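You operate a simulated robot arm through the tools that you are given. There is no shell and no other tool. Be economical: measure what you need, move in short steps, check, and stop when the job is done.

The job below is to be done with a simulated two-armed robot. You get a single attempt, and the scene is never put back.

TASK
Screw the lid on the flour shaker and flour both soft doughs.
Fine: lid on first; cover the dough on the green mat and on the red mat; stand the shaker back; leave the blue mat. Fingers off the dough. Spill a teaspoon at most, drop nothing, leave nothing switched on.

Only the result counts: the job must be done as asked and must still hold three seconds after the hand-in. Knocking over, shifting, dropping, spilling or breaking anything else fails it. Lids that push on must go on centred and level and be pressed home; caps that screw on are set level and turned clockwise until they are tight.

THE ROBOT
Two 6-joint arms with two-finger parallel grippers on one trunk, on a base that drives. Base frame: it is fixed to the floor where the robot stands at the start and does not move with it; the origin is under the middle of the robot, x ahead of it, y to its left, z up. Readings come in m, rad, newtons and seconds.
The left shoulder is at the start at [0.06, 0.187, 1.172], the right one opposite. With the tool pointing down near the work surface each hand reaches from about 0.24 to 0.62 m from the robot's upright axis, wherever it stands, measured 20 degrees to its own side. Payload 1.57 kg a hand.
Tool frame (each hand has its own): the origin (TCP) lies between the finger pads and is the grasp point; the fingertips stand 0.03 m ahead of it; z points along the fingers, y is the line along which they close. The gripper opens to 0.11 m. The fingers are 0.024 m wide and 0.012 m thick; the gripper's body (0.048 by 0.112 m) begins 0.078 m behind the TCP.
Orientation is told as [roll, pitch, yaw] about the base's x, y, z axes, in that order, counted from this pose: with the fingers straight down and closing along the base's y, the tool's x points along the base's -x, its y along +y and its z along -z.

THE INTERFACE
- The arms move only by the tool move_arm. It takes "left_steps", "right_steps" or both (then of equal length, played together; a hand with none holds still); each is a list of rows, each a list of 3 entries, a list of its own where there are three numbers: the gripper command, from -1 (fully open) to 1 (shut), values between in proportion, then the shift along the tool's x, y, z in m, then the turn, a rotation vector about the tool's x, y, z in rad. In form: [[fingers, [x, y, z], [ax, ay, az]], ...]. A call has 1 to 12 rows; each row shifts and turns the commanded pose from where the row before left it, along the tool's axes as they then stand. Each row takes 0.2 s and may step no farther than 0.05 m and 0.15 rad from the row before; otherwise, or with a gripper value out of range, the whole call is refused. Where a pose cannot be reached the arm comes as near as it can. A force on the tool above 40 N (or 10 N above the force at the start of the call, whichever is more), or a blocked arm, ends the call early, and 0.2 s more pass. Each finger travels about 0.153 m/s and halts on what it meets, pressing with about 33 N; the grip force reading is that of the motor and also rises with nothing between the fingers. The clock runs only during rows and for 0.2 s after the last one: add rows that do not move to give the fingers time. It gives the time, the measured TCP pose, the force on the tool (base axes), the opening and the grip force at its end, in the units of the frame above (readings bear some noise).
- Cameras (640 x 400 px; columns grow to the right, rows downward): "scene" is now at [0.014, 0.0144, 1.7114]; the picture's right is [0.16, -0.99, 0.00], its down [-0.78, -0.13, -0.62] and it looks along [0.61, 0.10, -0.79] (base axes); focal length 292 px, centre (320, 200). "left" rides on the left gripper at [0.07, -0.016, -0.141] in its tool frame; the picture's right is [0.23, 0.97, 0.00], its down [-0.86, 0.20, -0.48] and it looks along [-0.47, 0.11, 0.88] (tool axes); focal length 222 px, centre (320, 200). "right" rides on the right gripper at [0.07, 0.016, -0.141] in its tool frame; the picture's right is [-0.23, 0.97, 0.00], its down [-0.86, -0.20, -0.48] and it looks along [-0.47, -0.11, 0.88] (tool axes); focal length 222 px, centre (320, 200). There is no depth. A picture from a camera that has moved, and an enlarged one, comes with that camera's place and axes in the base frame and with its lens.
- camera(camera): a new picture of that camera. No time passes.
- lift_body(by): slides the trunk up (or, below 0, down) by that many m; the arms and the scene camera ride with it, the base frame stays. It gives what a move gives, with no picture.
- base_move(legs): drives the robot by 1 to 6 legs, each [ahead, left, turn to the left] in m, m and rad, along the robot's own axes; the way and the turn of a leg run together, so that a leg with both is an arc; at most 1.5 m and 3.142 rad a leg. The arms and the cameras ride along, it lands a little off, and it stops where it bumps. It gives what a move gives.
- turn_head(pan, tilt): turns the head with the scene camera to pan (to the left, within 1.501 rad either way) and tilt (down, from -0.506 to 1.204), counted from straight ahead of the robot. It gives what a move gives.
- close_up(camera, box): a new picture of the part [left, top, right, bottom] of that camera's present view, enlarged. No time passes.
- close_job(): hands the job in; it is judged then, once.

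Work in short steps. Places have to be worked out from the pictures, the camera data and where the tool is seen: move nearer, look again, correct. Check each grasp and each placing, and mend what went wrong. You have 120 turns and 92 pictures in all, those below and enlarged ones among them. Open the grippers and draw the arms clear of the work before you hand the job in, unless the task says otherwise; then end with one line.

The tools are called after "Request:" by a JSON object that holds its "op" and its "data". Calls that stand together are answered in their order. move_arm: Moves the arms, as the interface text tells. Its arguments: {"type":"object","properties":{"left_steps":{"type":"array","items":{"type":"array"}},"right_steps":{"type":"array","items":{"type":"array"}}},"required":[]} The other tools are called the same way: lift_body (by) slides the trunk up or down; base_move (legs) drives the base; turn_head (pan, tilt) turns the head that bears the scene camera; camera (camera) takes a picture; close_up (camera, box) takes an enlarged picture of a part of a camera's view; close_job () hands the job in.

At the start:

```text
clock: 0.0
left_ee_pos: [0.4364, 0.2151, 1.2045]
left_orientation: [0.001, 0.001, 0.001]
left_force: [-0.7, -0.3, 0.5]
left_finger_gap: 0.1101
left_grasp_force: 0.1
right_ee_pos: [0.3389, -0.0532, 1.2618]
right_orientation: [0.0, 0.0, 0.0]
right_force: [-0.7, -0.1, 0.4]
right_finger_gap: 0.11
right_grasp_force: 0.0
trunk travel left (down, up): [-0.8, 0.19]
robot x, y, heading: [0.0035, 0.0016, -0.006]
head pan, tilt: [0.166, 0.904]
```

scene: 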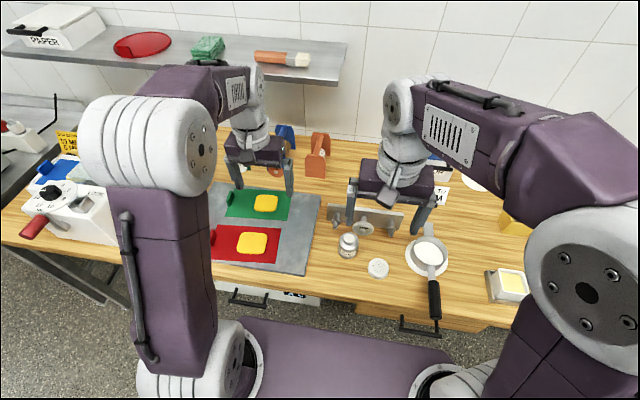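
right: 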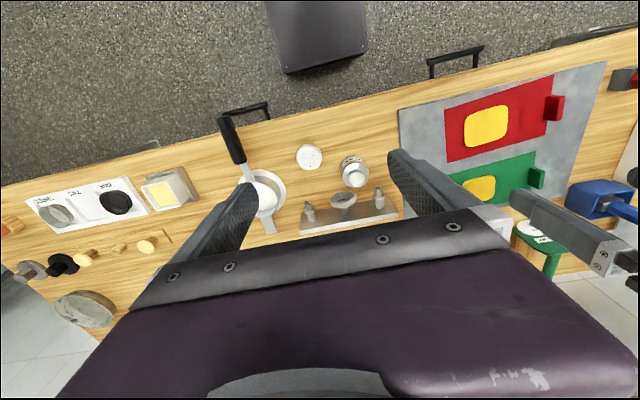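
left: 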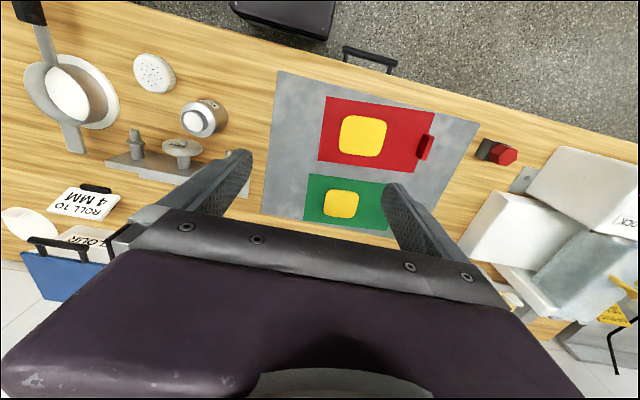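

I'll look closer at the shaker, lid, and mats first.

Request:
{"op": "close_up", "data": {"camera": "scene", "box": [300, 180, 460, 300]}}

Request:
{"op": "close_up", "data": {"camera": "left", "box": [0, 40, 320, 240]}}

Request:
{"op": "close_up", "data": {"camera": "scene", "box": [190, 120, 350, 280]}}

```text
3.33 times, centred on (380, 240) of scene
camera zoom: at [0.014, 0.0144, 1.7114], right [0.16, -0.99, 0.0], down [-0.78, -0.13, -0.62], along [0.61, 0.1, -0.79], focal length 974 px, centre (120, 67)
```

zoom: 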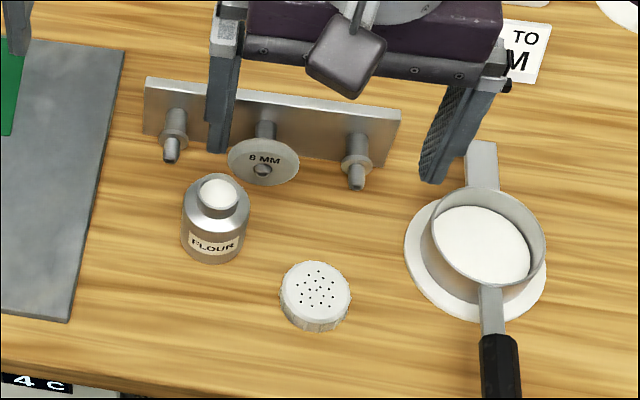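

```text
2.00 times, centred on (160, 140) of left
camera zoom: at [0.3643, 0.1986, 1.3469], right [-0.23, 0.97, 0.0], down [0.86, 0.2, 0.48], along [0.47, 0.11, -0.88], focal length 444 px, centre (640, 320)
```

zoom: 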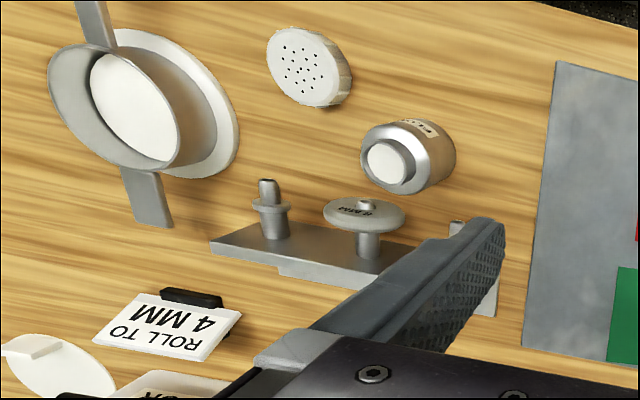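

```text
2.50 times, centred on (270, 200) of scene
camera zoom: at [0.014, 0.0144, 1.7114], right [0.16, -0.99, 0.0], down [-0.78, -0.13, -0.62], along [0.61, 0.1, -0.79], focal length 730 px, centre (445, 200)
```

zoom: 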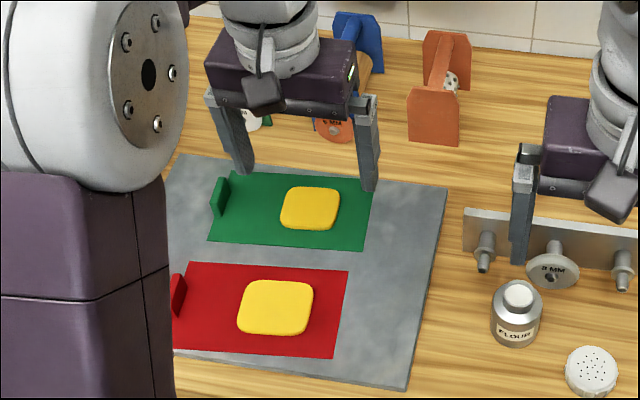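

Shaker is near (0.48, 0.00), mouth at z≈0.937; lid near (0.43, -0.10). I'll check the cards and the left side where something blue stands.

Request:
{"op": "close_up", "data": {"camera": "left", "box": [0, 160, 160, 260]}}

Request:
{"op": "close_up", "data": {"camera": "scene", "box": [0, 90, 180, 250]}}

Request:
{"op": "close_up", "data": {"camera": "left", "box": [240, 60, 560, 260]}}

```text
4.00 times, centred on (80, 210) of left
camera zoom: at [0.3643, 0.1986, 1.3469], right [-0.23, 0.97, 0.0], down [0.86, 0.2, 0.48], along [0.47, 0.11, -0.88], focal length 888 px, centre (1280, 160)
```

zoom: 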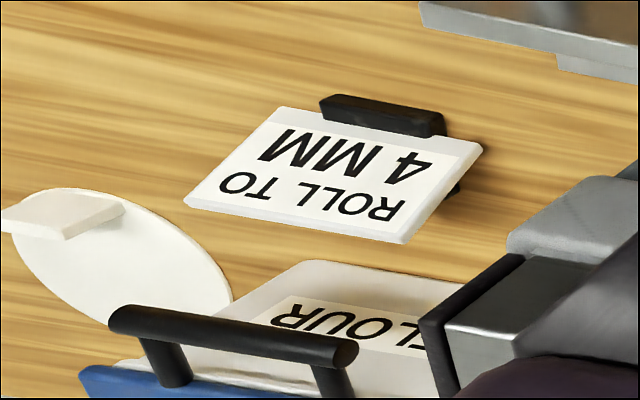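

```text
2.50 times, centred on (90, 170) of scene
camera zoom: at [0.014, 0.0144, 1.7114], right [0.16, -0.99, 0.0], down [-0.78, -0.13, -0.62], along [0.61, 0.1, -0.79], focal length 730 px, centre (895, 275)
```

zoom: 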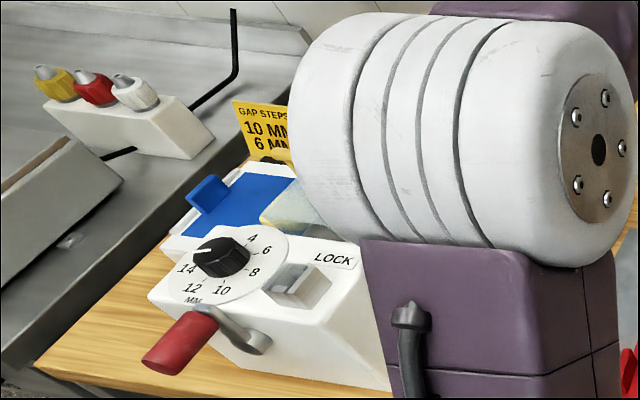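

```text
2.00 times, centred on (400, 160) of left
camera zoom: at [0.3643, 0.1986, 1.3469], right [-0.23, 0.97, 0.0], down [0.86, 0.2, 0.48], along [0.47, 0.11, -0.88], focal length 444 px, centre (160, 280)
```

zoom: 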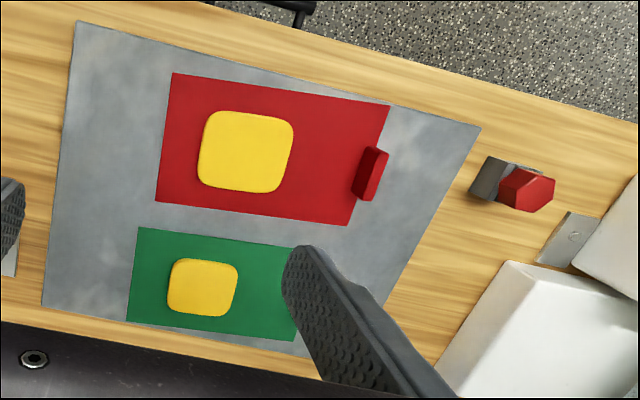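

Dough: red centre (0.443, 0.307), green (0.607, 0.307). I move the right hand above the lid and look.

Request:
{"op": "move_arm", "data": {"right_steps": [[-1, [-0.016, -0.008, 0.04], [0, 0, 0]], [-1, [-0.016, -0.008, 0.04], [0, 0, 0]], [-1, [-0.016, -0.008, 0.045], [0, 0, 0]], [-1, [-0.016, -0.008, 0.045], [0, 0, 0]], [-1, [-0.016, -0.008, 0.045], [0, 0, 0]], [-1, [-0.011, -0.007, 0.045], [0, 0, 0]]]}}

Request:
{"op": "camera", "data": {"camera": "right"}}

Request:
{"op": "camera", "data": {"camera": "left"}}

Request:
{"op": "close_up", "data": {"camera": "scene", "box": [300, 160, 460, 300]}}

```text
clock: 1.4
left_ee_pos: [0.4372, 0.2139, 1.2034]
left_orientation: [0.001, 0.002, -0.001]
left_force: [-0.2, -0.2, 1.0]
left_finger_gap: 0.1099
left_grasp_force: 0.1
right_ee_pos: [0.4319, -0.0953, 0.9976]
right_orientation: [-0.001, 0.003, 0.0]
right_force: [0.2, -0.3, 0.1]
right_finger_gap: 0.1097
right_grasp_force: 0.0
trunk travel left (down, up): [-0.8, 0.19]
robot x, y, heading: [-0.0008, -0.0004, 0.002]
head pan, tilt: [0.166, 0.904]
```

```text
82 pictures are left
camera right: at [0.3629, -0.0793, 1.1395], right [0.23, 0.97, 0.0], down [0.86, -0.2, 0.48], along [0.46, -0.11, -0.88], focal length 222 px, centre (320, 200)
```

right: 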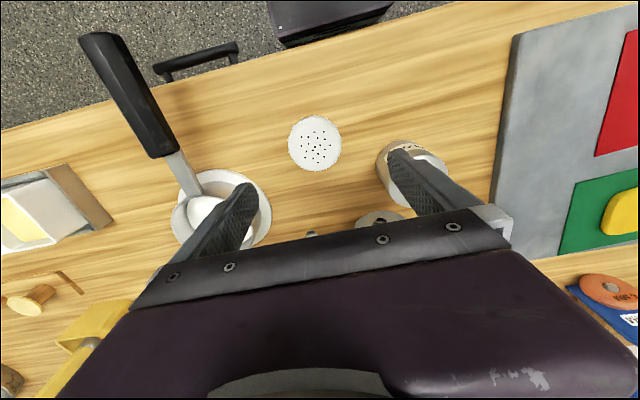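

```text
81 pictures are left
camera left: at [0.3659, 0.1984, 1.3465], right [-0.23, 0.97, 0.0], down [0.86, 0.2, 0.48], along [0.46, 0.11, -0.88], focal length 222 px, centre (320, 200)
```

left: 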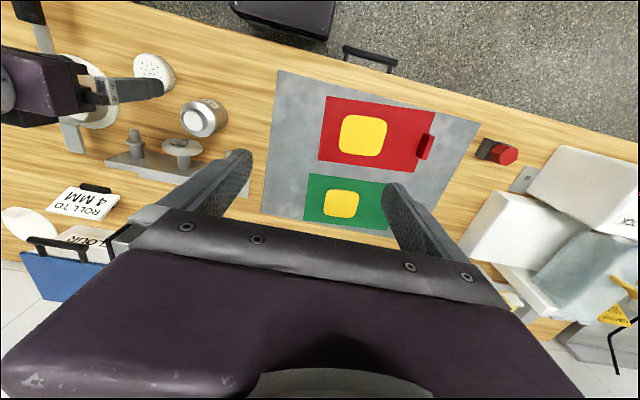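

```text
2.86 times, centred on (380, 230) of scene
camera zoom: at [0.0161, 0.0142, 1.7114], right [0.16, -0.99, 0.0], down [-0.78, -0.13, -0.62], along [0.61, 0.1, -0.79], focal length 835 px, centre (149, 114)
```

zoom: 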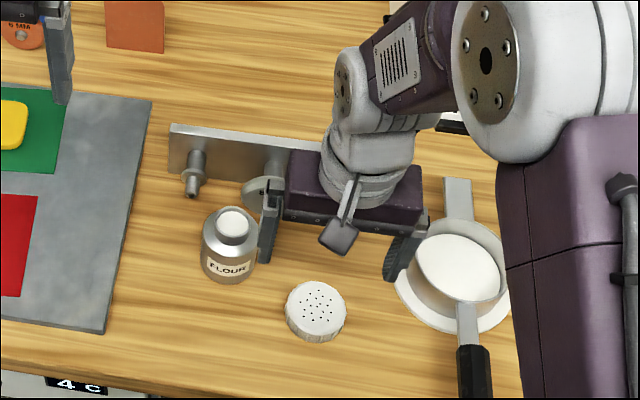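

Lid confirmed at about (0.428, -0.100). I centre, pre-turn the right hand counter-clockwise by 1.05 rad (so there's clockwise range), and descend halfway.

Request:
{"op": "move_arm", "data": {"right_steps": [[-0.6, [0.004, -0.005, 0], [0, 0, -0.15]], [-0.6, [0, 0, 0], [0, 0, -0.15]], [-0.6, [0, 0, 0], [0, 0, -0.15]], [-0.6, [0, 0, 0], [0, 0, -0.15]], [-0.6, [0, 0, 0], [0, 0, -0.15]], [-0.6, [0, 0, 0], [0, 0, -0.15]], [-0.6, [0, 0, 0], [0, 0, -0.15]], [-0.6, [0, 0, 0.03], [0, 0, 0]], [-0.6, [0, 0, 0.025], [0, 0, 0]]]}}

Request:
{"op": "camera", "data": {"camera": "right"}}

Request:
{"op": "close_up", "data": {"camera": "scene", "box": [300, 160, 460, 300]}}

```text
clock: 3.4
left_ee_pos: [0.4358, 0.2161, 1.2055]
left_orientation: [0.0, 0.001, 0.0]
left_force: [-0.2, 0.2, 0.8]
left_finger_gap: 0.1098
left_grasp_force: 0.0
right_ee_pos: [0.4252, -0.1018, 0.946]
right_orientation: [0.0, 0.001, 1.052]
right_force: [-0.1, -0.2, -0.9]
right_finger_gap: 0.088
right_grasp_force: 0.0
trunk travel left (down, up): [-0.8, 0.19]
robot x, y, heading: [-0.0009, -0.0003, -0.001]
head pan, tilt: [0.166, 0.904]
```

```text
79 pictures are left
camera right: at [0.378, -0.1555, 1.0871], right [-0.73, 0.68, 0.0], down [0.6, 0.64, 0.48], along [0.33, 0.35, -0.88], focal length 222 px, centre (320, 200)
```

right: 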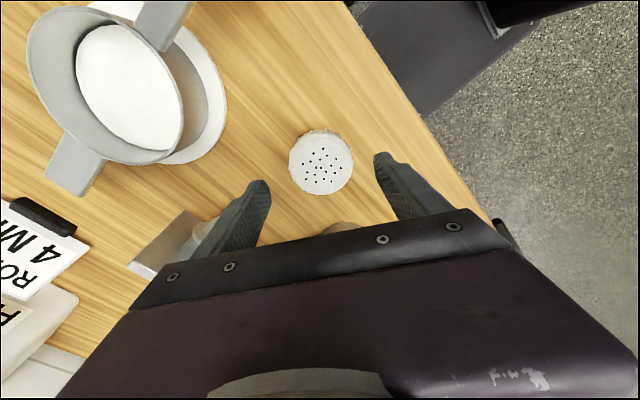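

```text
2.86 times, centred on (380, 230) of scene
camera zoom: at [0.015, 0.0145, 1.7114], right [0.16, -0.99, 0.0], down [-0.78, -0.13, -0.62], along [0.61, 0.1, -0.79], focal length 835 px, centre (149, 114)
```

zoom: 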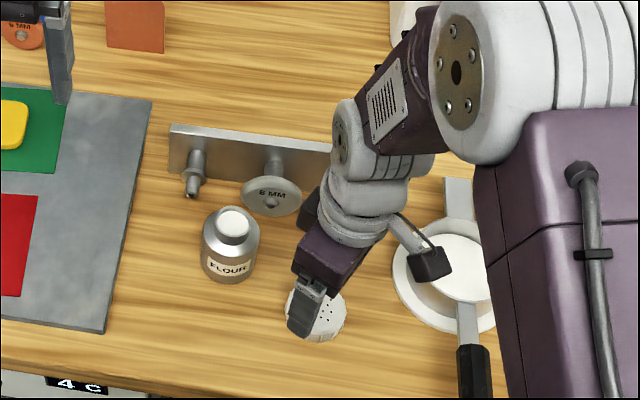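

Lid centre reads (0.427, -0.102), within 2 mm of the tool. I descend to z≈0.893 and close.

Request:
{"op": "move_arm", "data": {"right_steps": [[-0.6, [-0.001, -0.002, 0.025], [0, 0, 0]], [-0.6, [0, 0, 0.02], [0, 0, 0]], [-0.6, [0, 0, 0.008], [0, 0, 0]], [-0.3, [0, 0, 0], [0, 0, 0]], [0.0, [0, 0, 0], [0, 0, 0]], [0.4, [0, 0, 0], [0, 0, 0]]]}}

Request:
{"op": "close_up", "data": {"camera": "right", "box": [200, 80, 440, 230]}}

```text
clock: 4.8
left_ee_pos: [0.4353, 0.2135, 1.2055]
left_orientation: [-0.001, -0.001, 0.001]
left_force: [-0.7, -0.5, -0.2]
left_finger_gap: 0.1101
left_grasp_force: 0.0
right_ee_pos: [0.43, -0.1051, 0.8929]
right_orientation: [0.001, -0.001, 1.049]
right_force: [-0.3, 0.6, 0.2]
right_finger_gap: 0.0603
right_grasp_force: 32.1
trunk travel left (down, up): [-0.8, 0.19]
robot x, y, heading: [-0.0014, 0.0005, -0.001]
head pan, tilt: [0.166, 0.904]
```

```text
2.67 times, centred on (320, 155) of right
camera zoom: at [0.3808, -0.1567, 1.0349], right [-0.73, 0.68, 0.0], down [0.6, 0.64, 0.48], along [0.33, 0.35, -0.88], focal length 592 px, centre (320, 320)
```

zoom: 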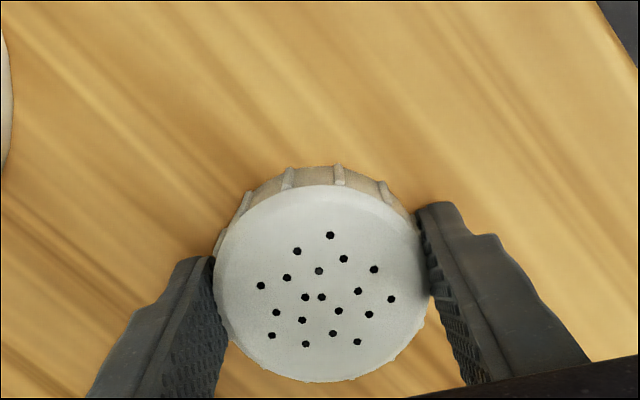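

Lid is gripped (gap 60 mm). I lift it while starting to turn the left hand about its axis, to approach the shaker horizontally with its camera on top.

Request:
{"op": "move_arm", "data": {"right_steps": [[0.5, [0, 0, -0.03], [0, 0, 0]], [0.5, [0, 0, -0.04], [0, 0, 0]], [0.5, [0, 0, -0.04], [0, 0, 0]], [0.5, [0, 0, -0.04], [0, 0, 0]], [0.5, [0.025, 0.0, 0], [0, 0, 0]], [0.5, [0.025, 0, 0], [0, 0, 0]], [0.5, [0, 0, 0], [0, 0, 0]], [0.5, [0, 0, 0], [0, 0, 0]], [0.5, [0, 0, 0], [0, 0, 0]], [0.5, [0, 0, 0], [0, 0, 0]], [0.5, [0, 0, 0], [0, 0, 0]], [0.5, [0, 0, 0], [0, 0, 0]]], "left_steps": [[-0.5, [0, 0, 0], [0, 0, -0.145]], [-0.5, [0, 0, 0], [0, 0, -0.145]], [-0.5, [0, 0, 0], [0, 0, -0.145]], [-0.5, [0, 0, 0], [0, 0, -0.145]], [-0.5, [0, 0, 0], [0, 0, -0.145]], [-0.5, [0, 0, 0], [0, 0, -0.145]], [-0.5, [0, 0, 0], [0, 0, -0.145]], [-0.5, [0, 0, 0], [0, 0, -0.145]], [-0.5, [0, 0, 0], [0, 0, -0.145]], [-0.5, [0, 0, 0], [0, 0, -0.145]], [-0.5, [0, 0, 0], [0, 0, -0.145]], [-0.5, [0, 0, 0], [0, 0, -0.145]]]}}

Request:
{"op": "close_up", "data": {"camera": "right", "box": [200, 80, 440, 230]}}

```text
clock: 7.4
left_ee_pos: [0.4337, 0.2148, 1.2048]
left_orientation: [0.0, -0.002, 1.744]
left_force: [-0.5, -0.1, -0.7]
left_finger_gap: 0.0824
left_grasp_force: 0.0
right_ee_pos: [0.4022, -0.1491, 1.0436]
right_orientation: [0.0, 0.0, 1.049]
right_force: [0.9, 0.0, -0.4]
right_finger_gap: 0.0277
right_grasp_force: 0.0
trunk travel left (down, up): [-0.8, 0.19]
robot x, y, heading: [-0.0022, -0.0002, -0.0]
head pan, tilt: [0.166, 0.904]
```

```text
2.67 times, centred on (320, 155) of right
camera zoom: at [0.3538, -0.201, 1.185], right [-0.73, 0.68, 0.0], down [0.6, 0.64, 0.48], along [0.33, 0.35, -0.88], focal length 592 px, centre (320, 320)
```

zoom: 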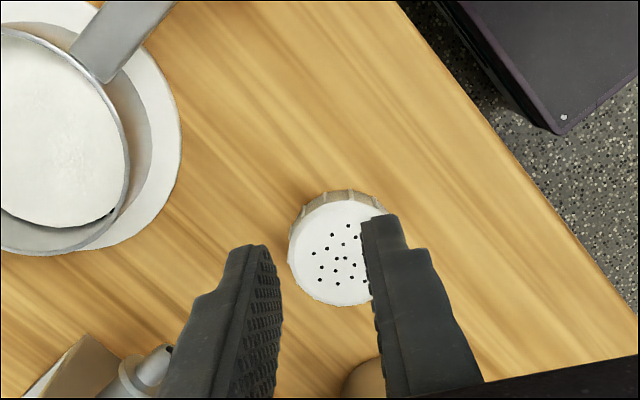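

The lid stayed on the table (slipped out at the lift), at ≈(0.431, -0.105). I go back over it, open, and look before regripping lower and slower.

Request:
{"op": "move_arm", "data": {"right_steps": [[-0.6, [-0.026, -0.001, 0], [0, 0, 0]], [-0.6, [-0.027, -0.001, 0], [0, 0, 0]], [-0.6, [0, 0, 0.035], [0, 0, 0]], [-0.6, [0, 0, 0.035], [0, 0, 0]], [-0.6, [0, 0, 0.035], [0, 0, 0]]]}}

Request:
{"op": "close_up", "data": {"camera": "right", "box": [200, 80, 440, 230]}}

```text
clock: 8.6
left_ee_pos: [0.435, 0.2144, 1.204]
left_orientation: [0.0, 0.001, 1.74]
left_force: [-0.5, -0.7, 0.6]
left_finger_gap: 0.0825
left_grasp_force: 0.1
right_ee_pos: [0.4352, -0.1014, 0.9379]
right_orientation: [-0.002, 0.0, 1.05]
right_force: [0.1, -0.2, -1.2]
right_finger_gap: 0.088
right_grasp_force: 0.0
trunk travel left (down, up): [-0.8, 0.19]
robot x, y, heading: [-0.0017, -0.0013, 0.002]
head pan, tilt: [0.166, 0.904]
```

```text
2.67 times, centred on (320, 155) of right
camera zoom: at [0.3869, -0.1553, 1.0797], right [-0.73, 0.68, 0.0], down [0.6, 0.64, 0.48], along [0.33, 0.35, -0.88], focal length 592 px, centre (320, 320)
```

zoom: 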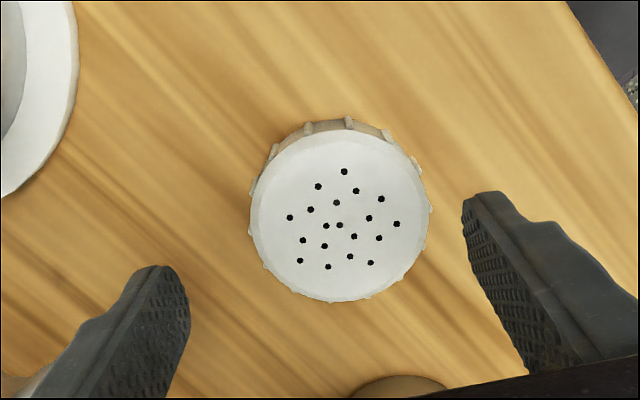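

Lid is about 6 mm off in both tool x and y; I correct, go lower to z≈0.8895, close with full command, wait, then lift slowly 2 cm.

Request:
{"op": "move_arm", "data": {"right_steps": [[-0.6, [0.005, 0.006, 0.02], [0, 0, 0]], [-0.6, [0, 0, 0.02], [0, 0, 0]], [-0.6, [0, 0, 0.0085], [0, 0, 0]], [1, [0, 0, 0], [0, 0, 0]], [1, [0, 0, 0], [0, 0, 0]], [1, [0, 0, 0], [0, 0, 0]], [1, [0, 0, -0.005], [0, 0, 0]], [1, [0, 0, -0.005], [0, 0, 0]], [1, [0, 0, -0.01], [0, 0, 0]]]}}

Request:
{"op": "close_up", "data": {"camera": "right", "box": [200, 80, 440, 230]}}

```text
clock: 10.6
left_ee_pos: [0.4345, 0.2148, 1.2048]
left_orientation: [0.0, 0.001, 1.739]
left_force: [-0.3, -0.4, -0.3]
left_finger_gap: 0.0826
left_grasp_force: 0.2
right_ee_pos: [0.4252, -0.1032, 0.91]
right_orientation: [0.001, 0.0, 1.049]
right_force: [-0.6, -0.9, 0.0]
right_finger_gap: 0.0599
right_grasp_force: 33.3
trunk travel left (down, up): [-0.8, 0.19]
robot x, y, heading: [0.0034, -0.0023, -0.003]
head pan, tilt: [0.166, 0.904]
```

```text
2.67 times, centred on (320, 155) of right
camera zoom: at [0.3761, -0.1562, 1.0512], right [-0.73, 0.68, 0.0], down [0.6, 0.64, 0.48], along [0.33, 0.35, -0.88], focal length 592 px, centre (320, 320)
```

zoom: 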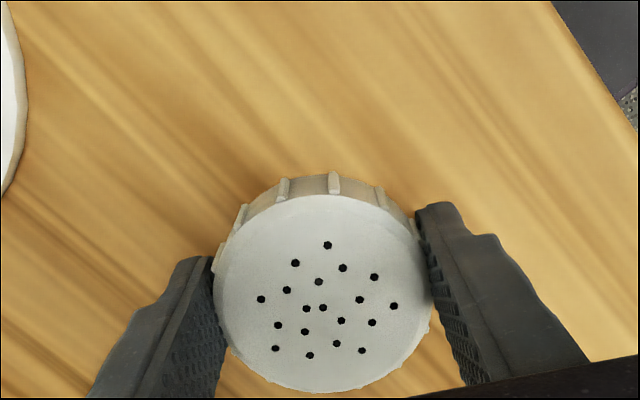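

The lid is lifted (gap 60 mm, off the table). I raise it gently and finish the left hand's yaw turn.

Request:
{"op": "move_arm", "data": {"right_steps": [[1, [0, 0, -0.015], [0, 0, 0]], [1, [0, 0, -0.015], [0, 0, 0]], [1, [0, 0, -0.02], [0, 0, 0]], [1, [0, 0, -0.02], [0, 0, 0]], [1, [0.0, 0, -0.02], [0, 0, 0]], [1, [0, 0, -0.02], [0, 0, 0]], [1, [0.02, 0, 0], [0, 0, 0]], [1, [0.02, 0, 0], [0, 0, 0]], [1, [0.02, 0, 0], [0, 0, 0]]], "left_steps": [[-0.5, [0, 0, 0], [0, 0, -0.145]], [-0.5, [0, 0, 0], [0, 0, -0.145]], [-0.5, [0, 0, 0], [0, 0, -0.145]], [-0.5, [0, 0, 0], [0, 0, -0.145]], [-0.5, [0, 0, 0], [0, 0, -0.145]], [-0.5, [0, 0, 0], [0, 0, -0.153]], [-0.5, [0, 0, 0], [0, 0.14, 0]], [-0.5, [0, 0, 0], [0, 0.14, 0]], [-0.5, [0, 0, 0], [0, 0.14, 0]]]}}

```text
refused: row 6 steps farther than a row can; nothing moved
```

Row limit is 0.15 rad; I correct that row.

Request:
{"op": "move_arm", "data": {"right_steps": [[1, [0, 0, -0.015], [0, 0, 0]], [1, [0, 0, -0.015], [0, 0, 0]], [1, [0, 0, -0.02], [0, 0, 0]], [1, [0, 0, -0.02], [0, 0, 0]], [1, [0.0, 0, -0.02], [0, 0, 0]], [1, [0, 0, -0.02], [0, 0, 0]], [1, [0.02, 0, 0], [0, 0, 0]], [1, [0.02, 0, 0], [0, 0, 0]], [1, [0.02, 0, 0], [0, 0, 0]]], "left_steps": [[-0.5, [0, 0, 0], [0, 0, -0.146]], [-0.5, [0, 0, 0], [0, 0, -0.146]], [-0.5, [0, 0, 0], [0, 0, -0.146]], [-0.5, [0, 0, 0], [0, 0, -0.146]], [-0.5, [0, 0, 0], [0, 0, -0.146]], [-0.5, [0, 0, 0], [0, 0, -0.146]], [-0.5, [0, 0, 0], [0, 0.14, 0]], [-0.5, [0, 0, 0], [0, 0.14, 0]], [-0.5, [0, 0, 0], [0, 0.14, 0]]]}}

Request:
{"op": "close_up", "data": {"camera": "right", "box": [200, 80, 440, 230]}}

```text
clock: 12.6
left_ee_pos: [0.4343, 0.2145, 1.2048]
left_orientation: [-0.003, 0.422, 2.616]
left_force: [0.0, 0.6, 1.0]
left_finger_gap: 0.0824
left_grasp_force: 0.0
right_ee_pos: [0.3938, -0.1567, 1.0189]
right_orientation: [0.0, 0.0, 1.05]
right_force: [-0.4, -0.4, -0.1]
right_finger_gap: 0.06
right_grasp_force: 33.0
trunk travel left (down, up): [-0.8, 0.19]
robot x, y, heading: [-0.0002, 0.0019, 0.005]
head pan, tilt: [0.166, 0.904]
```

```text
2.67 times, centred on (320, 155) of right
camera zoom: at [0.3445, -0.2087, 1.1601], right [-0.73, 0.68, 0.0], down [0.6, 0.64, 0.48], along [0.33, 0.35, -0.88], focal length 592 px, centre (320, 320)
```

zoom: 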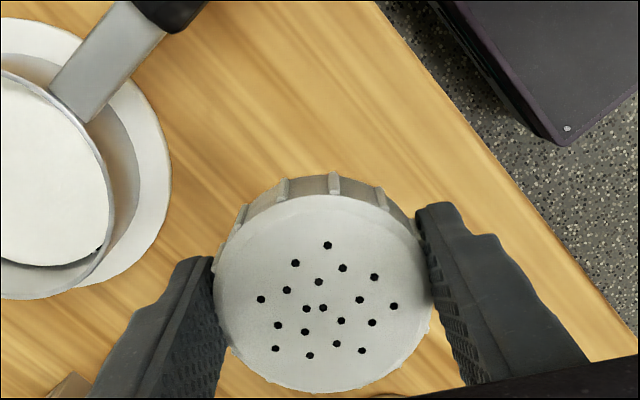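

Lid held firmly. I finish pitching the left hand to 15° below horizontal.

Request:
{"op": "move_arm", "data": {"left_steps": [[-0.5, [0, 0, 0], [0, 0.127, 0]], [-0.5, [0, 0, 0], [0, 0.127, 0]], [-0.5, [0, 0, 0], [0, 0.127, 0]], [-0.5, [0, 0, 0], [0, 0.127, 0]], [-0.5, [0, 0, 0], [0, 0.127, 0]], [-0.5, [0, 0, 0], [0, 0.127, 0]], [-0.5, [0, 0, 0], [0, 0.127, 0]]]}}

Request:
{"op": "camera", "data": {"camera": "left"}}

Request:
{"op": "camera", "data": {"camera": "scene"}}

```text
clock: 14.2
left_ee_pos: [0.4346, 0.2158, 1.2036]
left_orientation: [0.002, 1.312, 2.62]
left_force: [0.0, 0.5, 0.3]
left_finger_gap: 0.0826
left_grasp_force: 0.1
right_ee_pos: [0.3955, -0.1558, 1.0186]
right_orientation: [0.001, 0.002, 1.049]
right_force: [0.1, 0.8, 0.0]
right_finger_gap: 0.0601
right_grasp_force: 33.3
trunk travel left (down, up): [-0.8, 0.19]
robot x, y, heading: [0.0023, -0.0029, 0.001]
head pan, tilt: [0.166, 0.904]
```

```text
72 pictures are left
camera left: at [0.339, 0.2897, 1.3088], right [-0.44, -0.87, 0.22], down [-0.69, 0.17, -0.7], along [0.58, -0.46, -0.68], focal length 222 px, centre (320, 200)
```

left: 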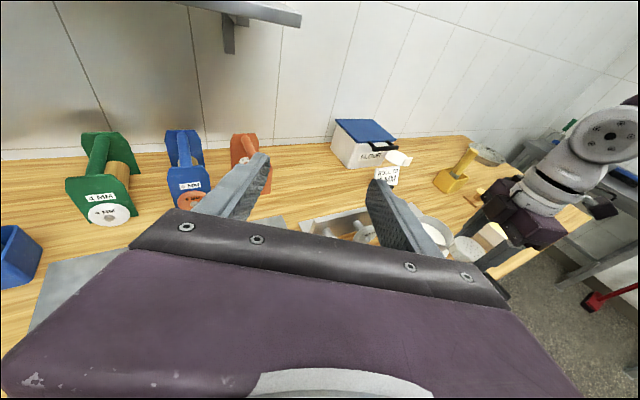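

```text
71 pictures are left
camera scene: at [0.0148, 0.0159, 1.7114], right [0.16, -0.99, 0.0], down [-0.78, -0.13, -0.62], along [0.61, 0.1, -0.79], focal length 292 px, centre (320, 200)
```

scene: 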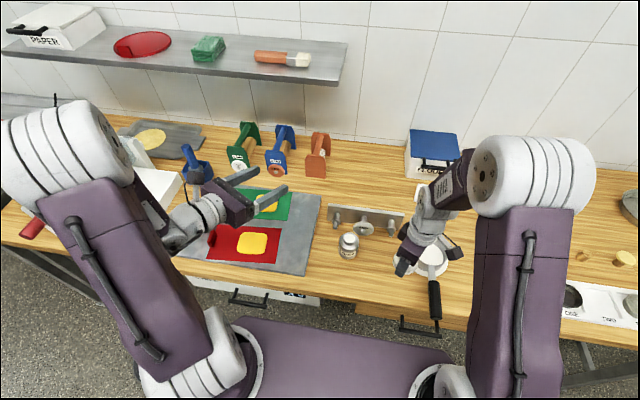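

Left orientation is reached. I bring the left hand to just above/behind the shaker (TCP ≈ (0.471, 0.004, 1.02)) and check.

Request:
{"op": "move_arm", "data": {"left_steps": [[-0.5, [-0.0203, 0.0236, 0.0257], [0, 0, 0]], [-0.5, [-0.0203, 0.0236, 0.0257], [0, 0, 0]], [-0.5, [-0.0203, 0.0236, 0.0257], [0, 0, 0]], [-0.5, [-0.0203, 0.0236, 0.0257], [0, 0, 0]], [-0.5, [-0.0203, 0.0236, 0.0257], [0, 0, 0]], [-0.5, [-0.0203, 0.0236, 0.0257], [0, 0, 0]], [-0.5, [-0.0203, 0.0236, 0.0257], [0, 0, 0]]]}}

Request:
{"op": "camera", "data": {"camera": "left"}}

Request:
{"op": "close_up", "data": {"camera": "scene", "box": [240, 160, 480, 310]}}

```text
clock: 15.8
left_ee_pos: [0.4869, 0.0112, 1.0186]
left_orientation: [0.006, 1.308, 2.614]
left_force: [-0.1, 0.0, 0.1]
left_finger_gap: 0.0825
left_grasp_force: 0.1
left hand out of reach, approached as far as the arm can: row 1, 2, 7
right_ee_pos: [0.3926, -0.1571, 1.0179]
right_orientation: [0.001, 0.001, 1.05]
right_force: [-0.9, -0.8, -0.1]
right_finger_gap: 0.0601
right_grasp_force: 32.7
trunk travel left (down, up): [-0.8, 0.19]
robot x, y, heading: [0.0013, -0.001, -0.001]
head pan, tilt: [0.166, 0.904]
```

```text
70 pictures are left
camera left: at [0.3916, 0.0864, 1.123], right [-0.44, -0.87, 0.22], down [-0.69, 0.17, -0.7], along [0.57, -0.46, -0.68], focal length 222 px, centre (320, 200)
```

left: 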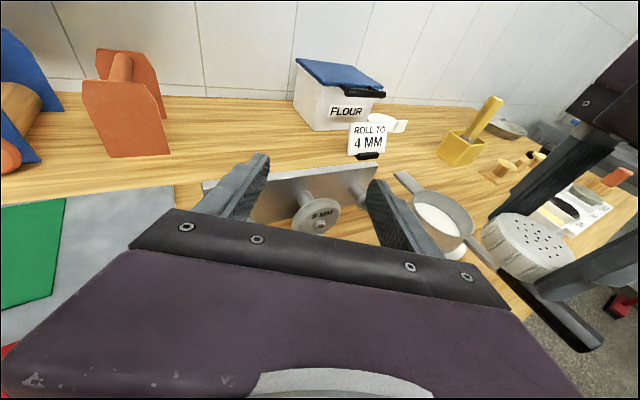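

```text
2.67 times, centred on (360, 235) of scene
camera zoom: at [0.0147, 0.0133, 1.7114], right [0.16, -0.99, 0.0], down [-0.78, -0.13, -0.62], along [0.61, 0.1, -0.79], focal length 779 px, centre (213, 107)
```

zoom: 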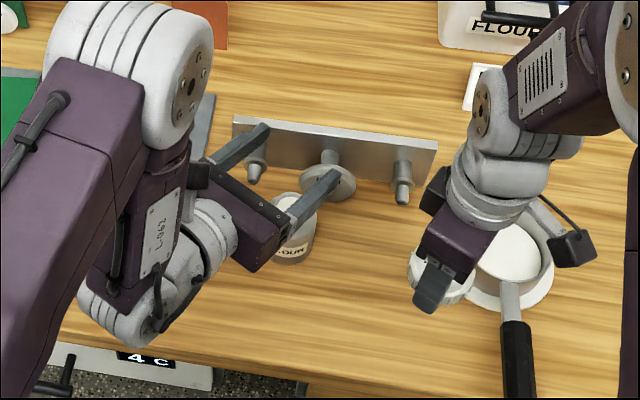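

The left arm is too folded at this range. I drive back 9 cm and left 6 cm so both arms are comfortable around the shaker (hands at z≈1.02 clear everything).

Request:
{"op": "base_move", "data": {"legs": [[-0.09, 0.06, 0]]}}

```text
clock: 17.0
left_ee_pos: [0.398, 0.0684, 1.0172]
left_orientation: [0.007, 1.308, 2.611]
left_force: [0.1, 0.0, 0.3]
left_finger_gap: 0.0826
left_grasp_force: 0.1
right_ee_pos: [0.3051, -0.0994, 1.0179]
right_orientation: [0.001, -0.001, 1.044]
right_force: [-0.2, 0.1, 0.3]
right_finger_gap: 0.0602
right_grasp_force: 32.9
trunk travel left (down, up): [-0.8, 0.19]
robot x, y, heading: [-0.0927, 0.0576, -0.009]
head pan, tilt: [0.166, 0.904]
```

Now the left is 10 cm behind the shaker. I align laterally, descend to z≈0.92 and look.

Request:
{"op": "move_arm", "data": {"left_steps": [[-0.5, [-0.032, 0.009, 0.009], [0, 0, 0]], [-0.5, [-0.032, 0.009, 0.009], [0, 0, 0]], [-0.5, [-0.032, 0.0, 0.009], [0, 0, 0]], [-0.5, [0, 0, 0], [0, 0, 0]]]}}

Request:
{"op": "camera", "data": {"camera": "left"}}

Request:
{"op": "close_up", "data": {"camera": "scene", "box": [240, 120, 480, 270]}}

```text
clock: 18.0
left_ee_pos: [0.3948, 0.0665, 0.9199]
left_orientation: [0.012, 1.31, 2.611]
left_force: [0.2, 0.3, 0.1]
left_finger_gap: 0.0824
left_grasp_force: 0.0
left hand out of reach, approached as far as the arm can: row 1, 2
right_ee_pos: [0.305, -0.1002, 1.0184]
right_orientation: [0.0, 0.001, 1.044]
right_force: [-1.2, -0.9, -0.8]
right_finger_gap: 0.06
right_grasp_force: 33.4
trunk travel left (down, up): [-0.8, 0.19]
robot x, y, heading: [-0.0908, 0.0601, -0.004]
head pan, tilt: [0.166, 0.904]
```

```text
68 pictures are left
camera left: at [0.3001, 0.1426, 1.0239], right [-0.45, -0.86, 0.22], down [-0.69, 0.18, -0.7], along [0.57, -0.47, -0.68], focal length 222 px, centre (320, 200)
```

left: 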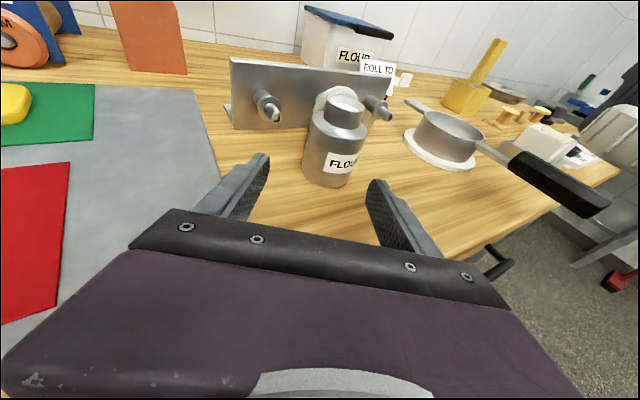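

```text
2.67 times, centred on (360, 195) of scene
camera zoom: at [-0.0741, 0.0727, 1.7114], right [0.16, -0.99, 0.0], down [-0.78, -0.12, -0.62], along [0.61, 0.1, -0.79], focal length 779 px, centre (213, 213)
```

zoom: 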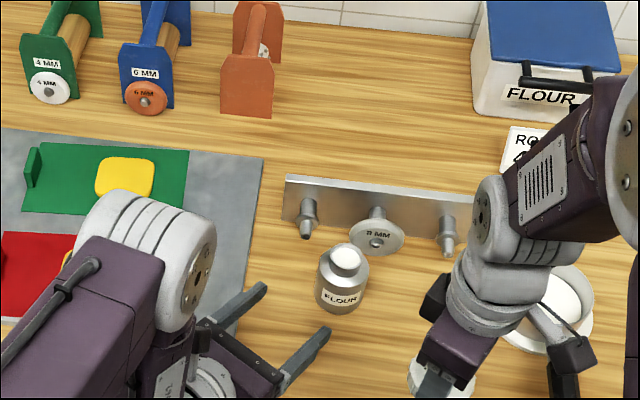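

The lateral shift wasn't reached earlier (16 mm remains). I shift it, advance 3 cm and lower to z≈0.885, then check.

Request:
{"op": "move_arm", "data": {"left_steps": [[-0.5, [0.005, 0.0085, 0.0195], [0, 0, 0]], [-0.5, [-0.014, 0.008, 0.0145], [0, 0, 0]], [-0.5, [-0.017, 0.0, 0.0045], [0, 0, 0]], [-0.5, [0, 0, 0], [0, 0, 0]]]}}

Request:
{"op": "camera", "data": {"camera": "left"}}

```text
clock: 19.0
left_ee_pos: [0.417, 0.0618, 0.8848]
left_orientation: [0.012, 1.311, 2.611]
left_force: [0.1, -0.2, 0.1]
left_finger_gap: 0.0824
left_grasp_force: 0.1
left hand out of reach, approached as far as the arm can: row 1, 2
right_ee_pos: [0.3036, -0.0989, 1.0182]
right_orientation: [-0.001, 0.0, 1.043]
right_force: [0.3, 0.4, -0.1]
right_finger_gap: 0.0598
right_grasp_force: 33.1
trunk travel left (down, up): [-0.8, 0.19]
robot x, y, heading: [-0.0866, 0.062, -0.005]
head pan, tilt: [0.166, 0.904]
```

```text
66 pictures are left
camera left: at [0.3231, 0.1375, 0.9898], right [-0.45, -0.86, 0.22], down [-0.69, 0.18, -0.7], along [0.57, -0.47, -0.68], focal length 222 px, centre (320, 200)
```

left: 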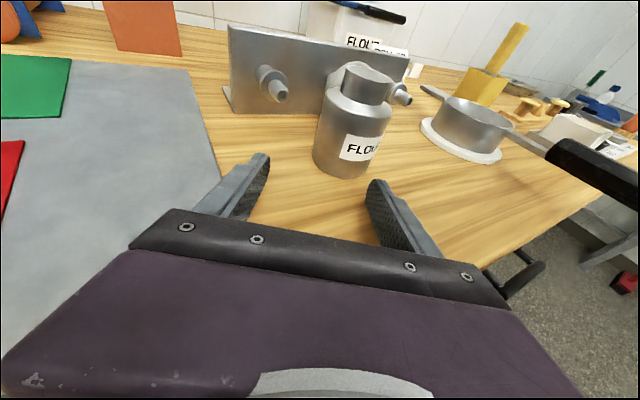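

The lateral shift is limited by fold. I advance 2 cm first (fingertips still short of the shaker), then shift.

Request:
{"op": "move_arm", "data": {"left_steps": [[-0.5, [0.005, 0, 0.0193], [0, 0, 0]], [-0.5, [0.0, 0.011, 0.0], [0, 0, 0]], [-0.5, [0.0, 0.011, 0.0], [0, 0, 0]], [-0.5, [0, 0, 0], [0, 0, 0]]]}}

Request:
{"op": "camera", "data": {"camera": "left"}}

```text
clock: 20.0
left_ee_pos: [0.432, 0.0563, 0.8845]
left_orientation: [0.014, 1.31, 2.611]
left_force: [0.4, -1.2, 0.2]
left_finger_gap: 0.0828
left_grasp_force: 0.1
left hand out of reach, approached as far as the arm can: row 1, 2, 3
right_ee_pos: [0.3046, -0.0987, 1.0183]
right_orientation: [-0.001, 0.0, 1.042]
right_force: [0.2, -0.3, -0.3]
right_finger_gap: 0.0599
right_grasp_force: 33.4
trunk travel left (down, up): [-0.8, 0.19]
robot x, y, heading: [-0.0915, 0.0608, -0.007]
head pan, tilt: [0.166, 0.904]
```

```text
65 pictures are left
camera left: at [0.3387, 0.1327, 0.9888], right [-0.45, -0.86, 0.22], down [-0.69, 0.18, -0.7], along [0.57, -0.47, -0.68], focal length 222 px, centre (320, 200)
```

left: 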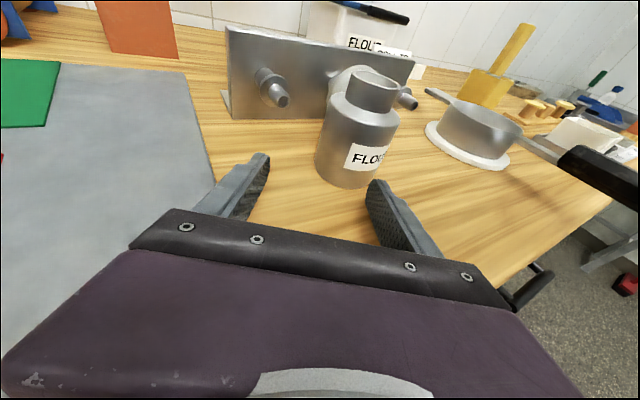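

Rather than fight the fold limit, I drive the base straight back 5 cm, which also lines the hand up with the shaker along its approach direction.

Request:
{"op": "base_move", "data": {"legs": [[-0.05, 0, 0]]}}

Request:
{"op": "camera", "data": {"camera": "left"}}

```text
clock: 20.9
left_ee_pos: [0.3881, 0.0573, 0.8815]
left_orientation: [0.025, 1.306, 2.62]
left_force: [0.5, 0.7, 0.4]
left_finger_gap: 0.0826
left_grasp_force: 0.3
right_ee_pos: [0.2589, -0.099, 1.0158]
right_orientation: [0.005, 0.001, 1.042]
right_force: [1.9, 0.6, -0.2]
right_finger_gap: 0.06
right_grasp_force: 33.0
trunk travel left (down, up): [-0.8, 0.19]
robot x, y, heading: [-0.1372, 0.0611, -0.008]
head pan, tilt: [0.166, 0.904]
```

```text
64 pictures are left
camera left: at [0.2936, 0.1328, 0.9869], right [-0.45, -0.86, 0.22], down [-0.69, 0.18, -0.7], along [0.56, -0.47, -0.68], focal length 222 px, centre (320, 200)
```

left: 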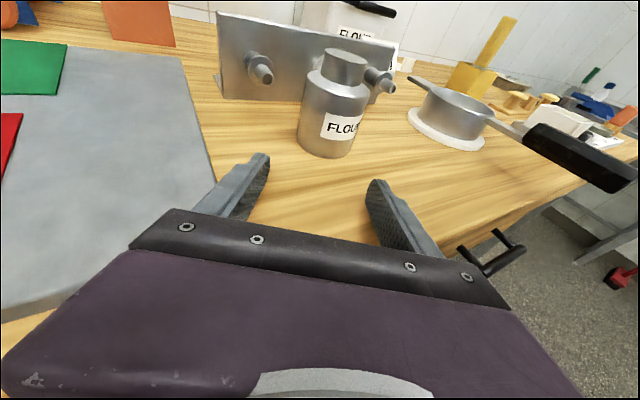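

Aligned within ~1 cm laterally. I advance 5 cm with an 8 mm lateral correction, 4 mm up, then look again.

Request:
{"op": "move_arm", "data": {"left_steps": [[-0.5, [0.0105, 0.004, 0.023], [0, 0, 0]], [-0.5, [0.0065, 0.004, 0.024], [0, 0, 0]], [-0.5, [0, 0, 0], [0, 0, 0]]]}}

Request:
{"op": "camera", "data": {"camera": "left"}}

Request:
{"op": "close_up", "data": {"camera": "scene", "box": [240, 110, 480, 260]}}

```text
clock: 21.7
left_ee_pos: [0.4261, 0.0383, 0.8892]
left_orientation: [0.02, 1.313, 2.608]
left_force: [0.5, 0.0, 0.0]
left_finger_gap: 0.0825
left_grasp_force: 0.1
left hand out of reach, approached as far as the arm can: row 1, 2
right_ee_pos: [0.2532, -0.0981, 1.0196]
right_orientation: [-0.003, -0.001, 1.044]
right_force: [0.4, -0.3, 0.5]
right_finger_gap: 0.0602
right_grasp_force: 32.7
trunk travel left (down, up): [-0.8, 0.19]
robot x, y, heading: [-0.1334, 0.0593, -0.005]
head pan, tilt: [0.166, 0.904]
```

```text
63 pictures are left
camera left: at [0.333, 0.1145, 0.9933], right [-0.46, -0.86, 0.22], down [-0.69, 0.18, -0.7], along [0.56, -0.48, -0.67], focal length 222 px, centre (320, 200)
```

left: 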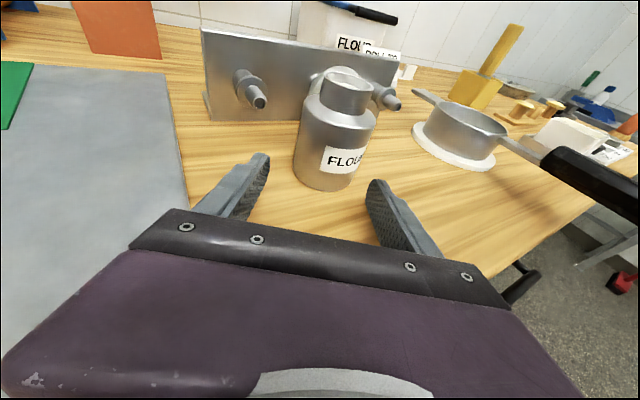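

```text
2.67 times, centred on (360, 185) of scene
camera zoom: at [-0.1267, 0.074, 1.7114], right [0.16, -0.99, 0.0], down [-0.77, -0.13, -0.62], along [0.61, 0.1, -0.79], focal length 779 px, centre (213, 240)
```

zoom: 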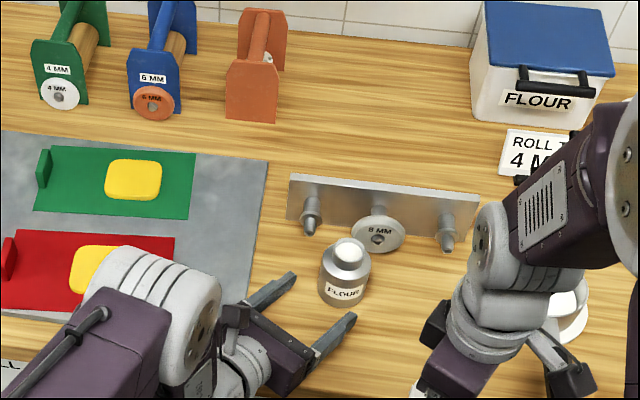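

I need ~6 mm more lateral and ~5.5 cm forward. Advancing half, with the lateral shift.

Request:
{"op": "move_arm", "data": {"left_steps": [[-0.45, [0.0045, 0.0, 0.0155], [0, 0, 0]], [-0.45, [0.0, 0.004, 0.0], [0, 0, 0]], [-0.45, [0.001, 0.004, 0.01], [0, 0, 0]], [-0.45, [0, 0, 0], [0, 0, 0]]]}}

Request:
{"op": "camera", "data": {"camera": "left"}}

```text
clock: 22.7
left_ee_pos: [0.4497, 0.028, 0.8867]
left_orientation: [0.024, 1.311, 2.612]
left_force: [0.2, 0.1, 0.0]
left_finger_gap: 0.0798
left_grasp_force: 0.0
left hand out of reach, approached as far as the arm can: row 1, 2, 3
right_ee_pos: [0.255, -0.0986, 1.0182]
right_orientation: [0.0, 0.0, 1.044]
right_force: [0.1, 0.1, 0.0]
right_finger_gap: 0.0599
right_grasp_force: 32.9
trunk travel left (down, up): [-0.8, 0.19]
robot x, y, heading: [-0.1367, 0.0597, -0.006]
head pan, tilt: [0.166, 0.904]
```

```text
61 pictures are left
camera left: at [0.3566, 0.1047, 0.9909], right [-0.46, -0.86, 0.23], down [-0.69, 0.18, -0.7], along [0.56, -0.48, -0.68], focal length 222 px, centre (320, 200)
```

left: 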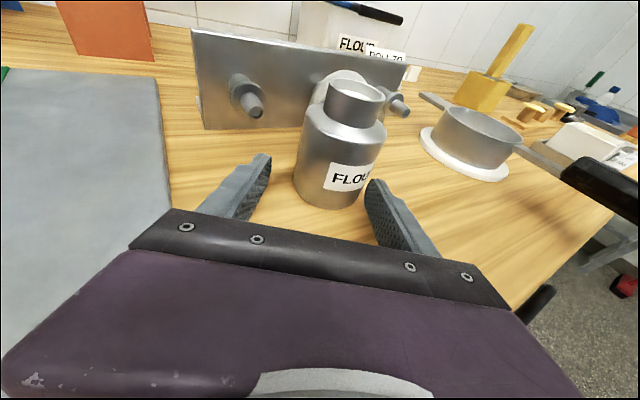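

The arm refuses lateral shift, so I nudge the base 1 cm to the right instead (fingertips still short of the shaker's widest part).

Request:
{"op": "base_move", "data": {"legs": [[0, -0.01, 0]]}}

Request:
{"op": "camera", "data": {"camera": "left"}}

```text
clock: 23.4
left_ee_pos: [0.4492, 0.021, 0.8863]
left_orientation: [0.03, 1.313, 2.618]
left_force: [-0.5, 0.0, -0.4]
left_finger_gap: 0.0796
left_grasp_force: 0.1
right_ee_pos: [0.255, -0.1064, 1.0183]
right_orientation: [-0.002, 0.003, 1.043]
right_force: [-0.4, 0.2, 0.1]
right_finger_gap: 0.0599
right_grasp_force: 32.6
trunk travel left (down, up): [-0.8, 0.19]
robot x, y, heading: [-0.1347, 0.0477, -0.004]
head pan, tilt: [0.166, 0.904]
```

```text
60 pictures are left
camera left: at [0.3565, 0.097, 0.991], right [-0.46, -0.86, 0.23], down [-0.69, 0.18, -0.7], along [0.56, -0.48, -0.67], focal length 222 px, centre (320, 200)
```

left: 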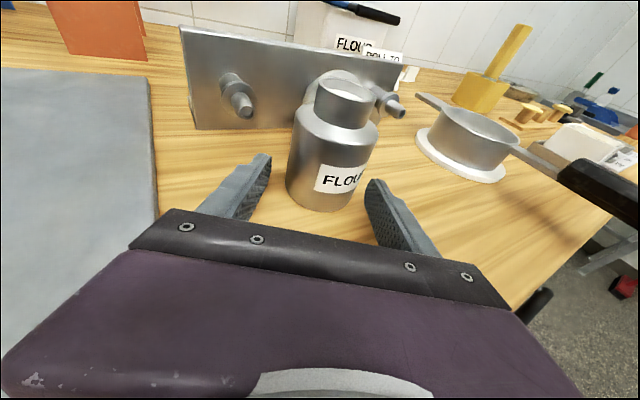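

Centred now. I advance the last 3 cm.

Request:
{"op": "move_arm", "data": {"left_steps": [[-0.45, [0.004, 0.002, 0.0145], [0, 0, 0]], [-0.45, [0.004, 0.002, 0.0145], [0, 0, 0]], [-0.45, [0, 0, 0], [0, 0, 0]]]}}

Request:
{"op": "camera", "data": {"camera": "left"}}

```text
clock: 24.2
left_ee_pos: [0.4729, 0.0001, 0.8886]
left_orientation: [0.03, 1.311, 2.612]
left_force: [0.1, 0.3, 0.2]
left_finger_gap: 0.0795
left_grasp_force: 0.1
right_ee_pos: [0.2544, -0.1095, 1.0168]
right_orientation: [-0.001, -0.001, 1.042]
right_force: [-0.3, -0.1, -0.5]
right_finger_gap: 0.0597
right_grasp_force: 33.3
trunk travel left (down, up): [-0.8, 0.19]
robot x, y, heading: [-0.1369, 0.0497, -0.008]
head pan, tilt: [0.166, 0.904]
```

```text
59 pictures are left
camera left: at [0.3807, 0.0769, 0.9929], right [-0.47, -0.85, 0.23], down [-0.69, 0.19, -0.7], along [0.56, -0.48, -0.68], focal length 222 px, centre (320, 200)
```

left: 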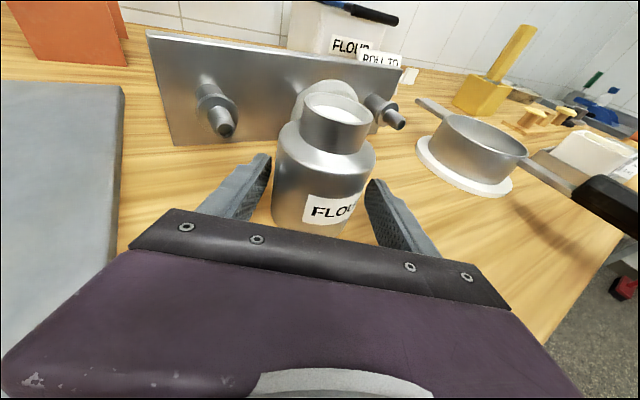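

Shaker stands between the pads. I close the left gripper.

Request:
{"op": "move_arm", "data": {"left_steps": [[-0.2, [0, 0, 0], [0, 0, 0]], [0.0, [0, 0, 0], [0, 0, 0]], [0.5, [0, 0, 0], [0, 0, 0]], [1, [0, 0, 0], [0, 0, 0]], [1, [0, 0, 0], [0, 0, 0]]]}}

Request:
{"op": "camera", "data": {"camera": "left"}}

Request:
{"op": "close_up", "data": {"camera": "scene", "box": [260, 120, 440, 240]}}

```text
clock: 25.4
left_ee_pos: [0.4731, -0.0008, 0.8901]
left_orientation: [0.03, 1.31, 2.611]
left_force: [0.3, 0.3, 0.1]
left_finger_gap: 0.0605
left_grasp_force: 33.4
right_ee_pos: [0.2546, -0.108, 1.0187]
right_orientation: [0.0, 0.0, 1.044]
right_force: [0.4, -0.4, -1.3]
right_finger_gap: 0.06
right_grasp_force: 33.0
trunk travel left (down, up): [-0.8, 0.19]
robot x, y, heading: [-0.1371, 0.0479, -0.005]
head pan, tilt: [0.166, 0.904]
```

```text
58 pictures are left
camera left: at [0.3807, 0.0774, 0.9929], right [-0.47, -0.85, 0.23], down [-0.69, 0.19, -0.7], along [0.56, -0.48, -0.68], focal length 222 px, centre (320, 200)
```

left: 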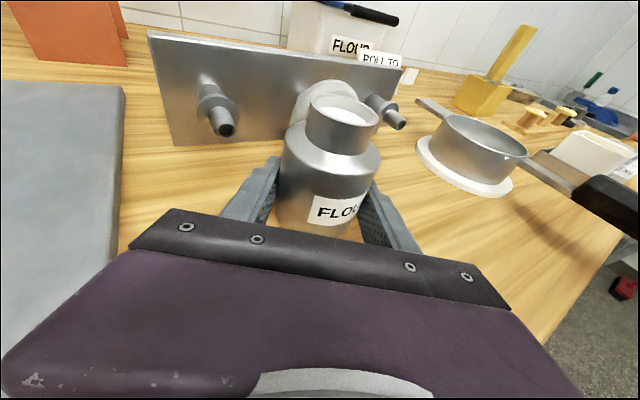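

```text
3.33 times, centred on (350, 180) of scene
camera zoom: at [-0.1238, 0.0638, 1.7114], right [0.16, -0.99, 0.0], down [-0.78, -0.13, -0.62], along [0.61, 0.1, -0.79], focal length 974 px, centre (220, 267)
```

zoom: 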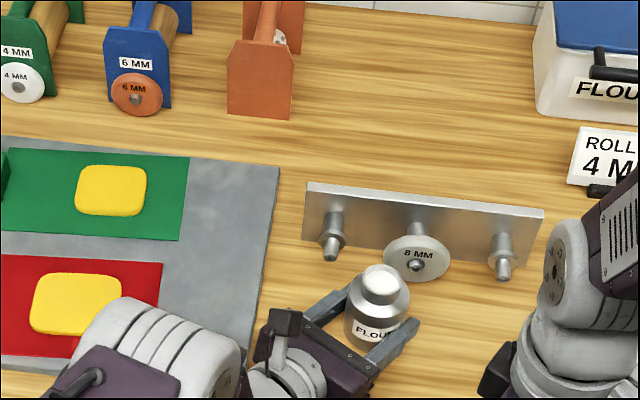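

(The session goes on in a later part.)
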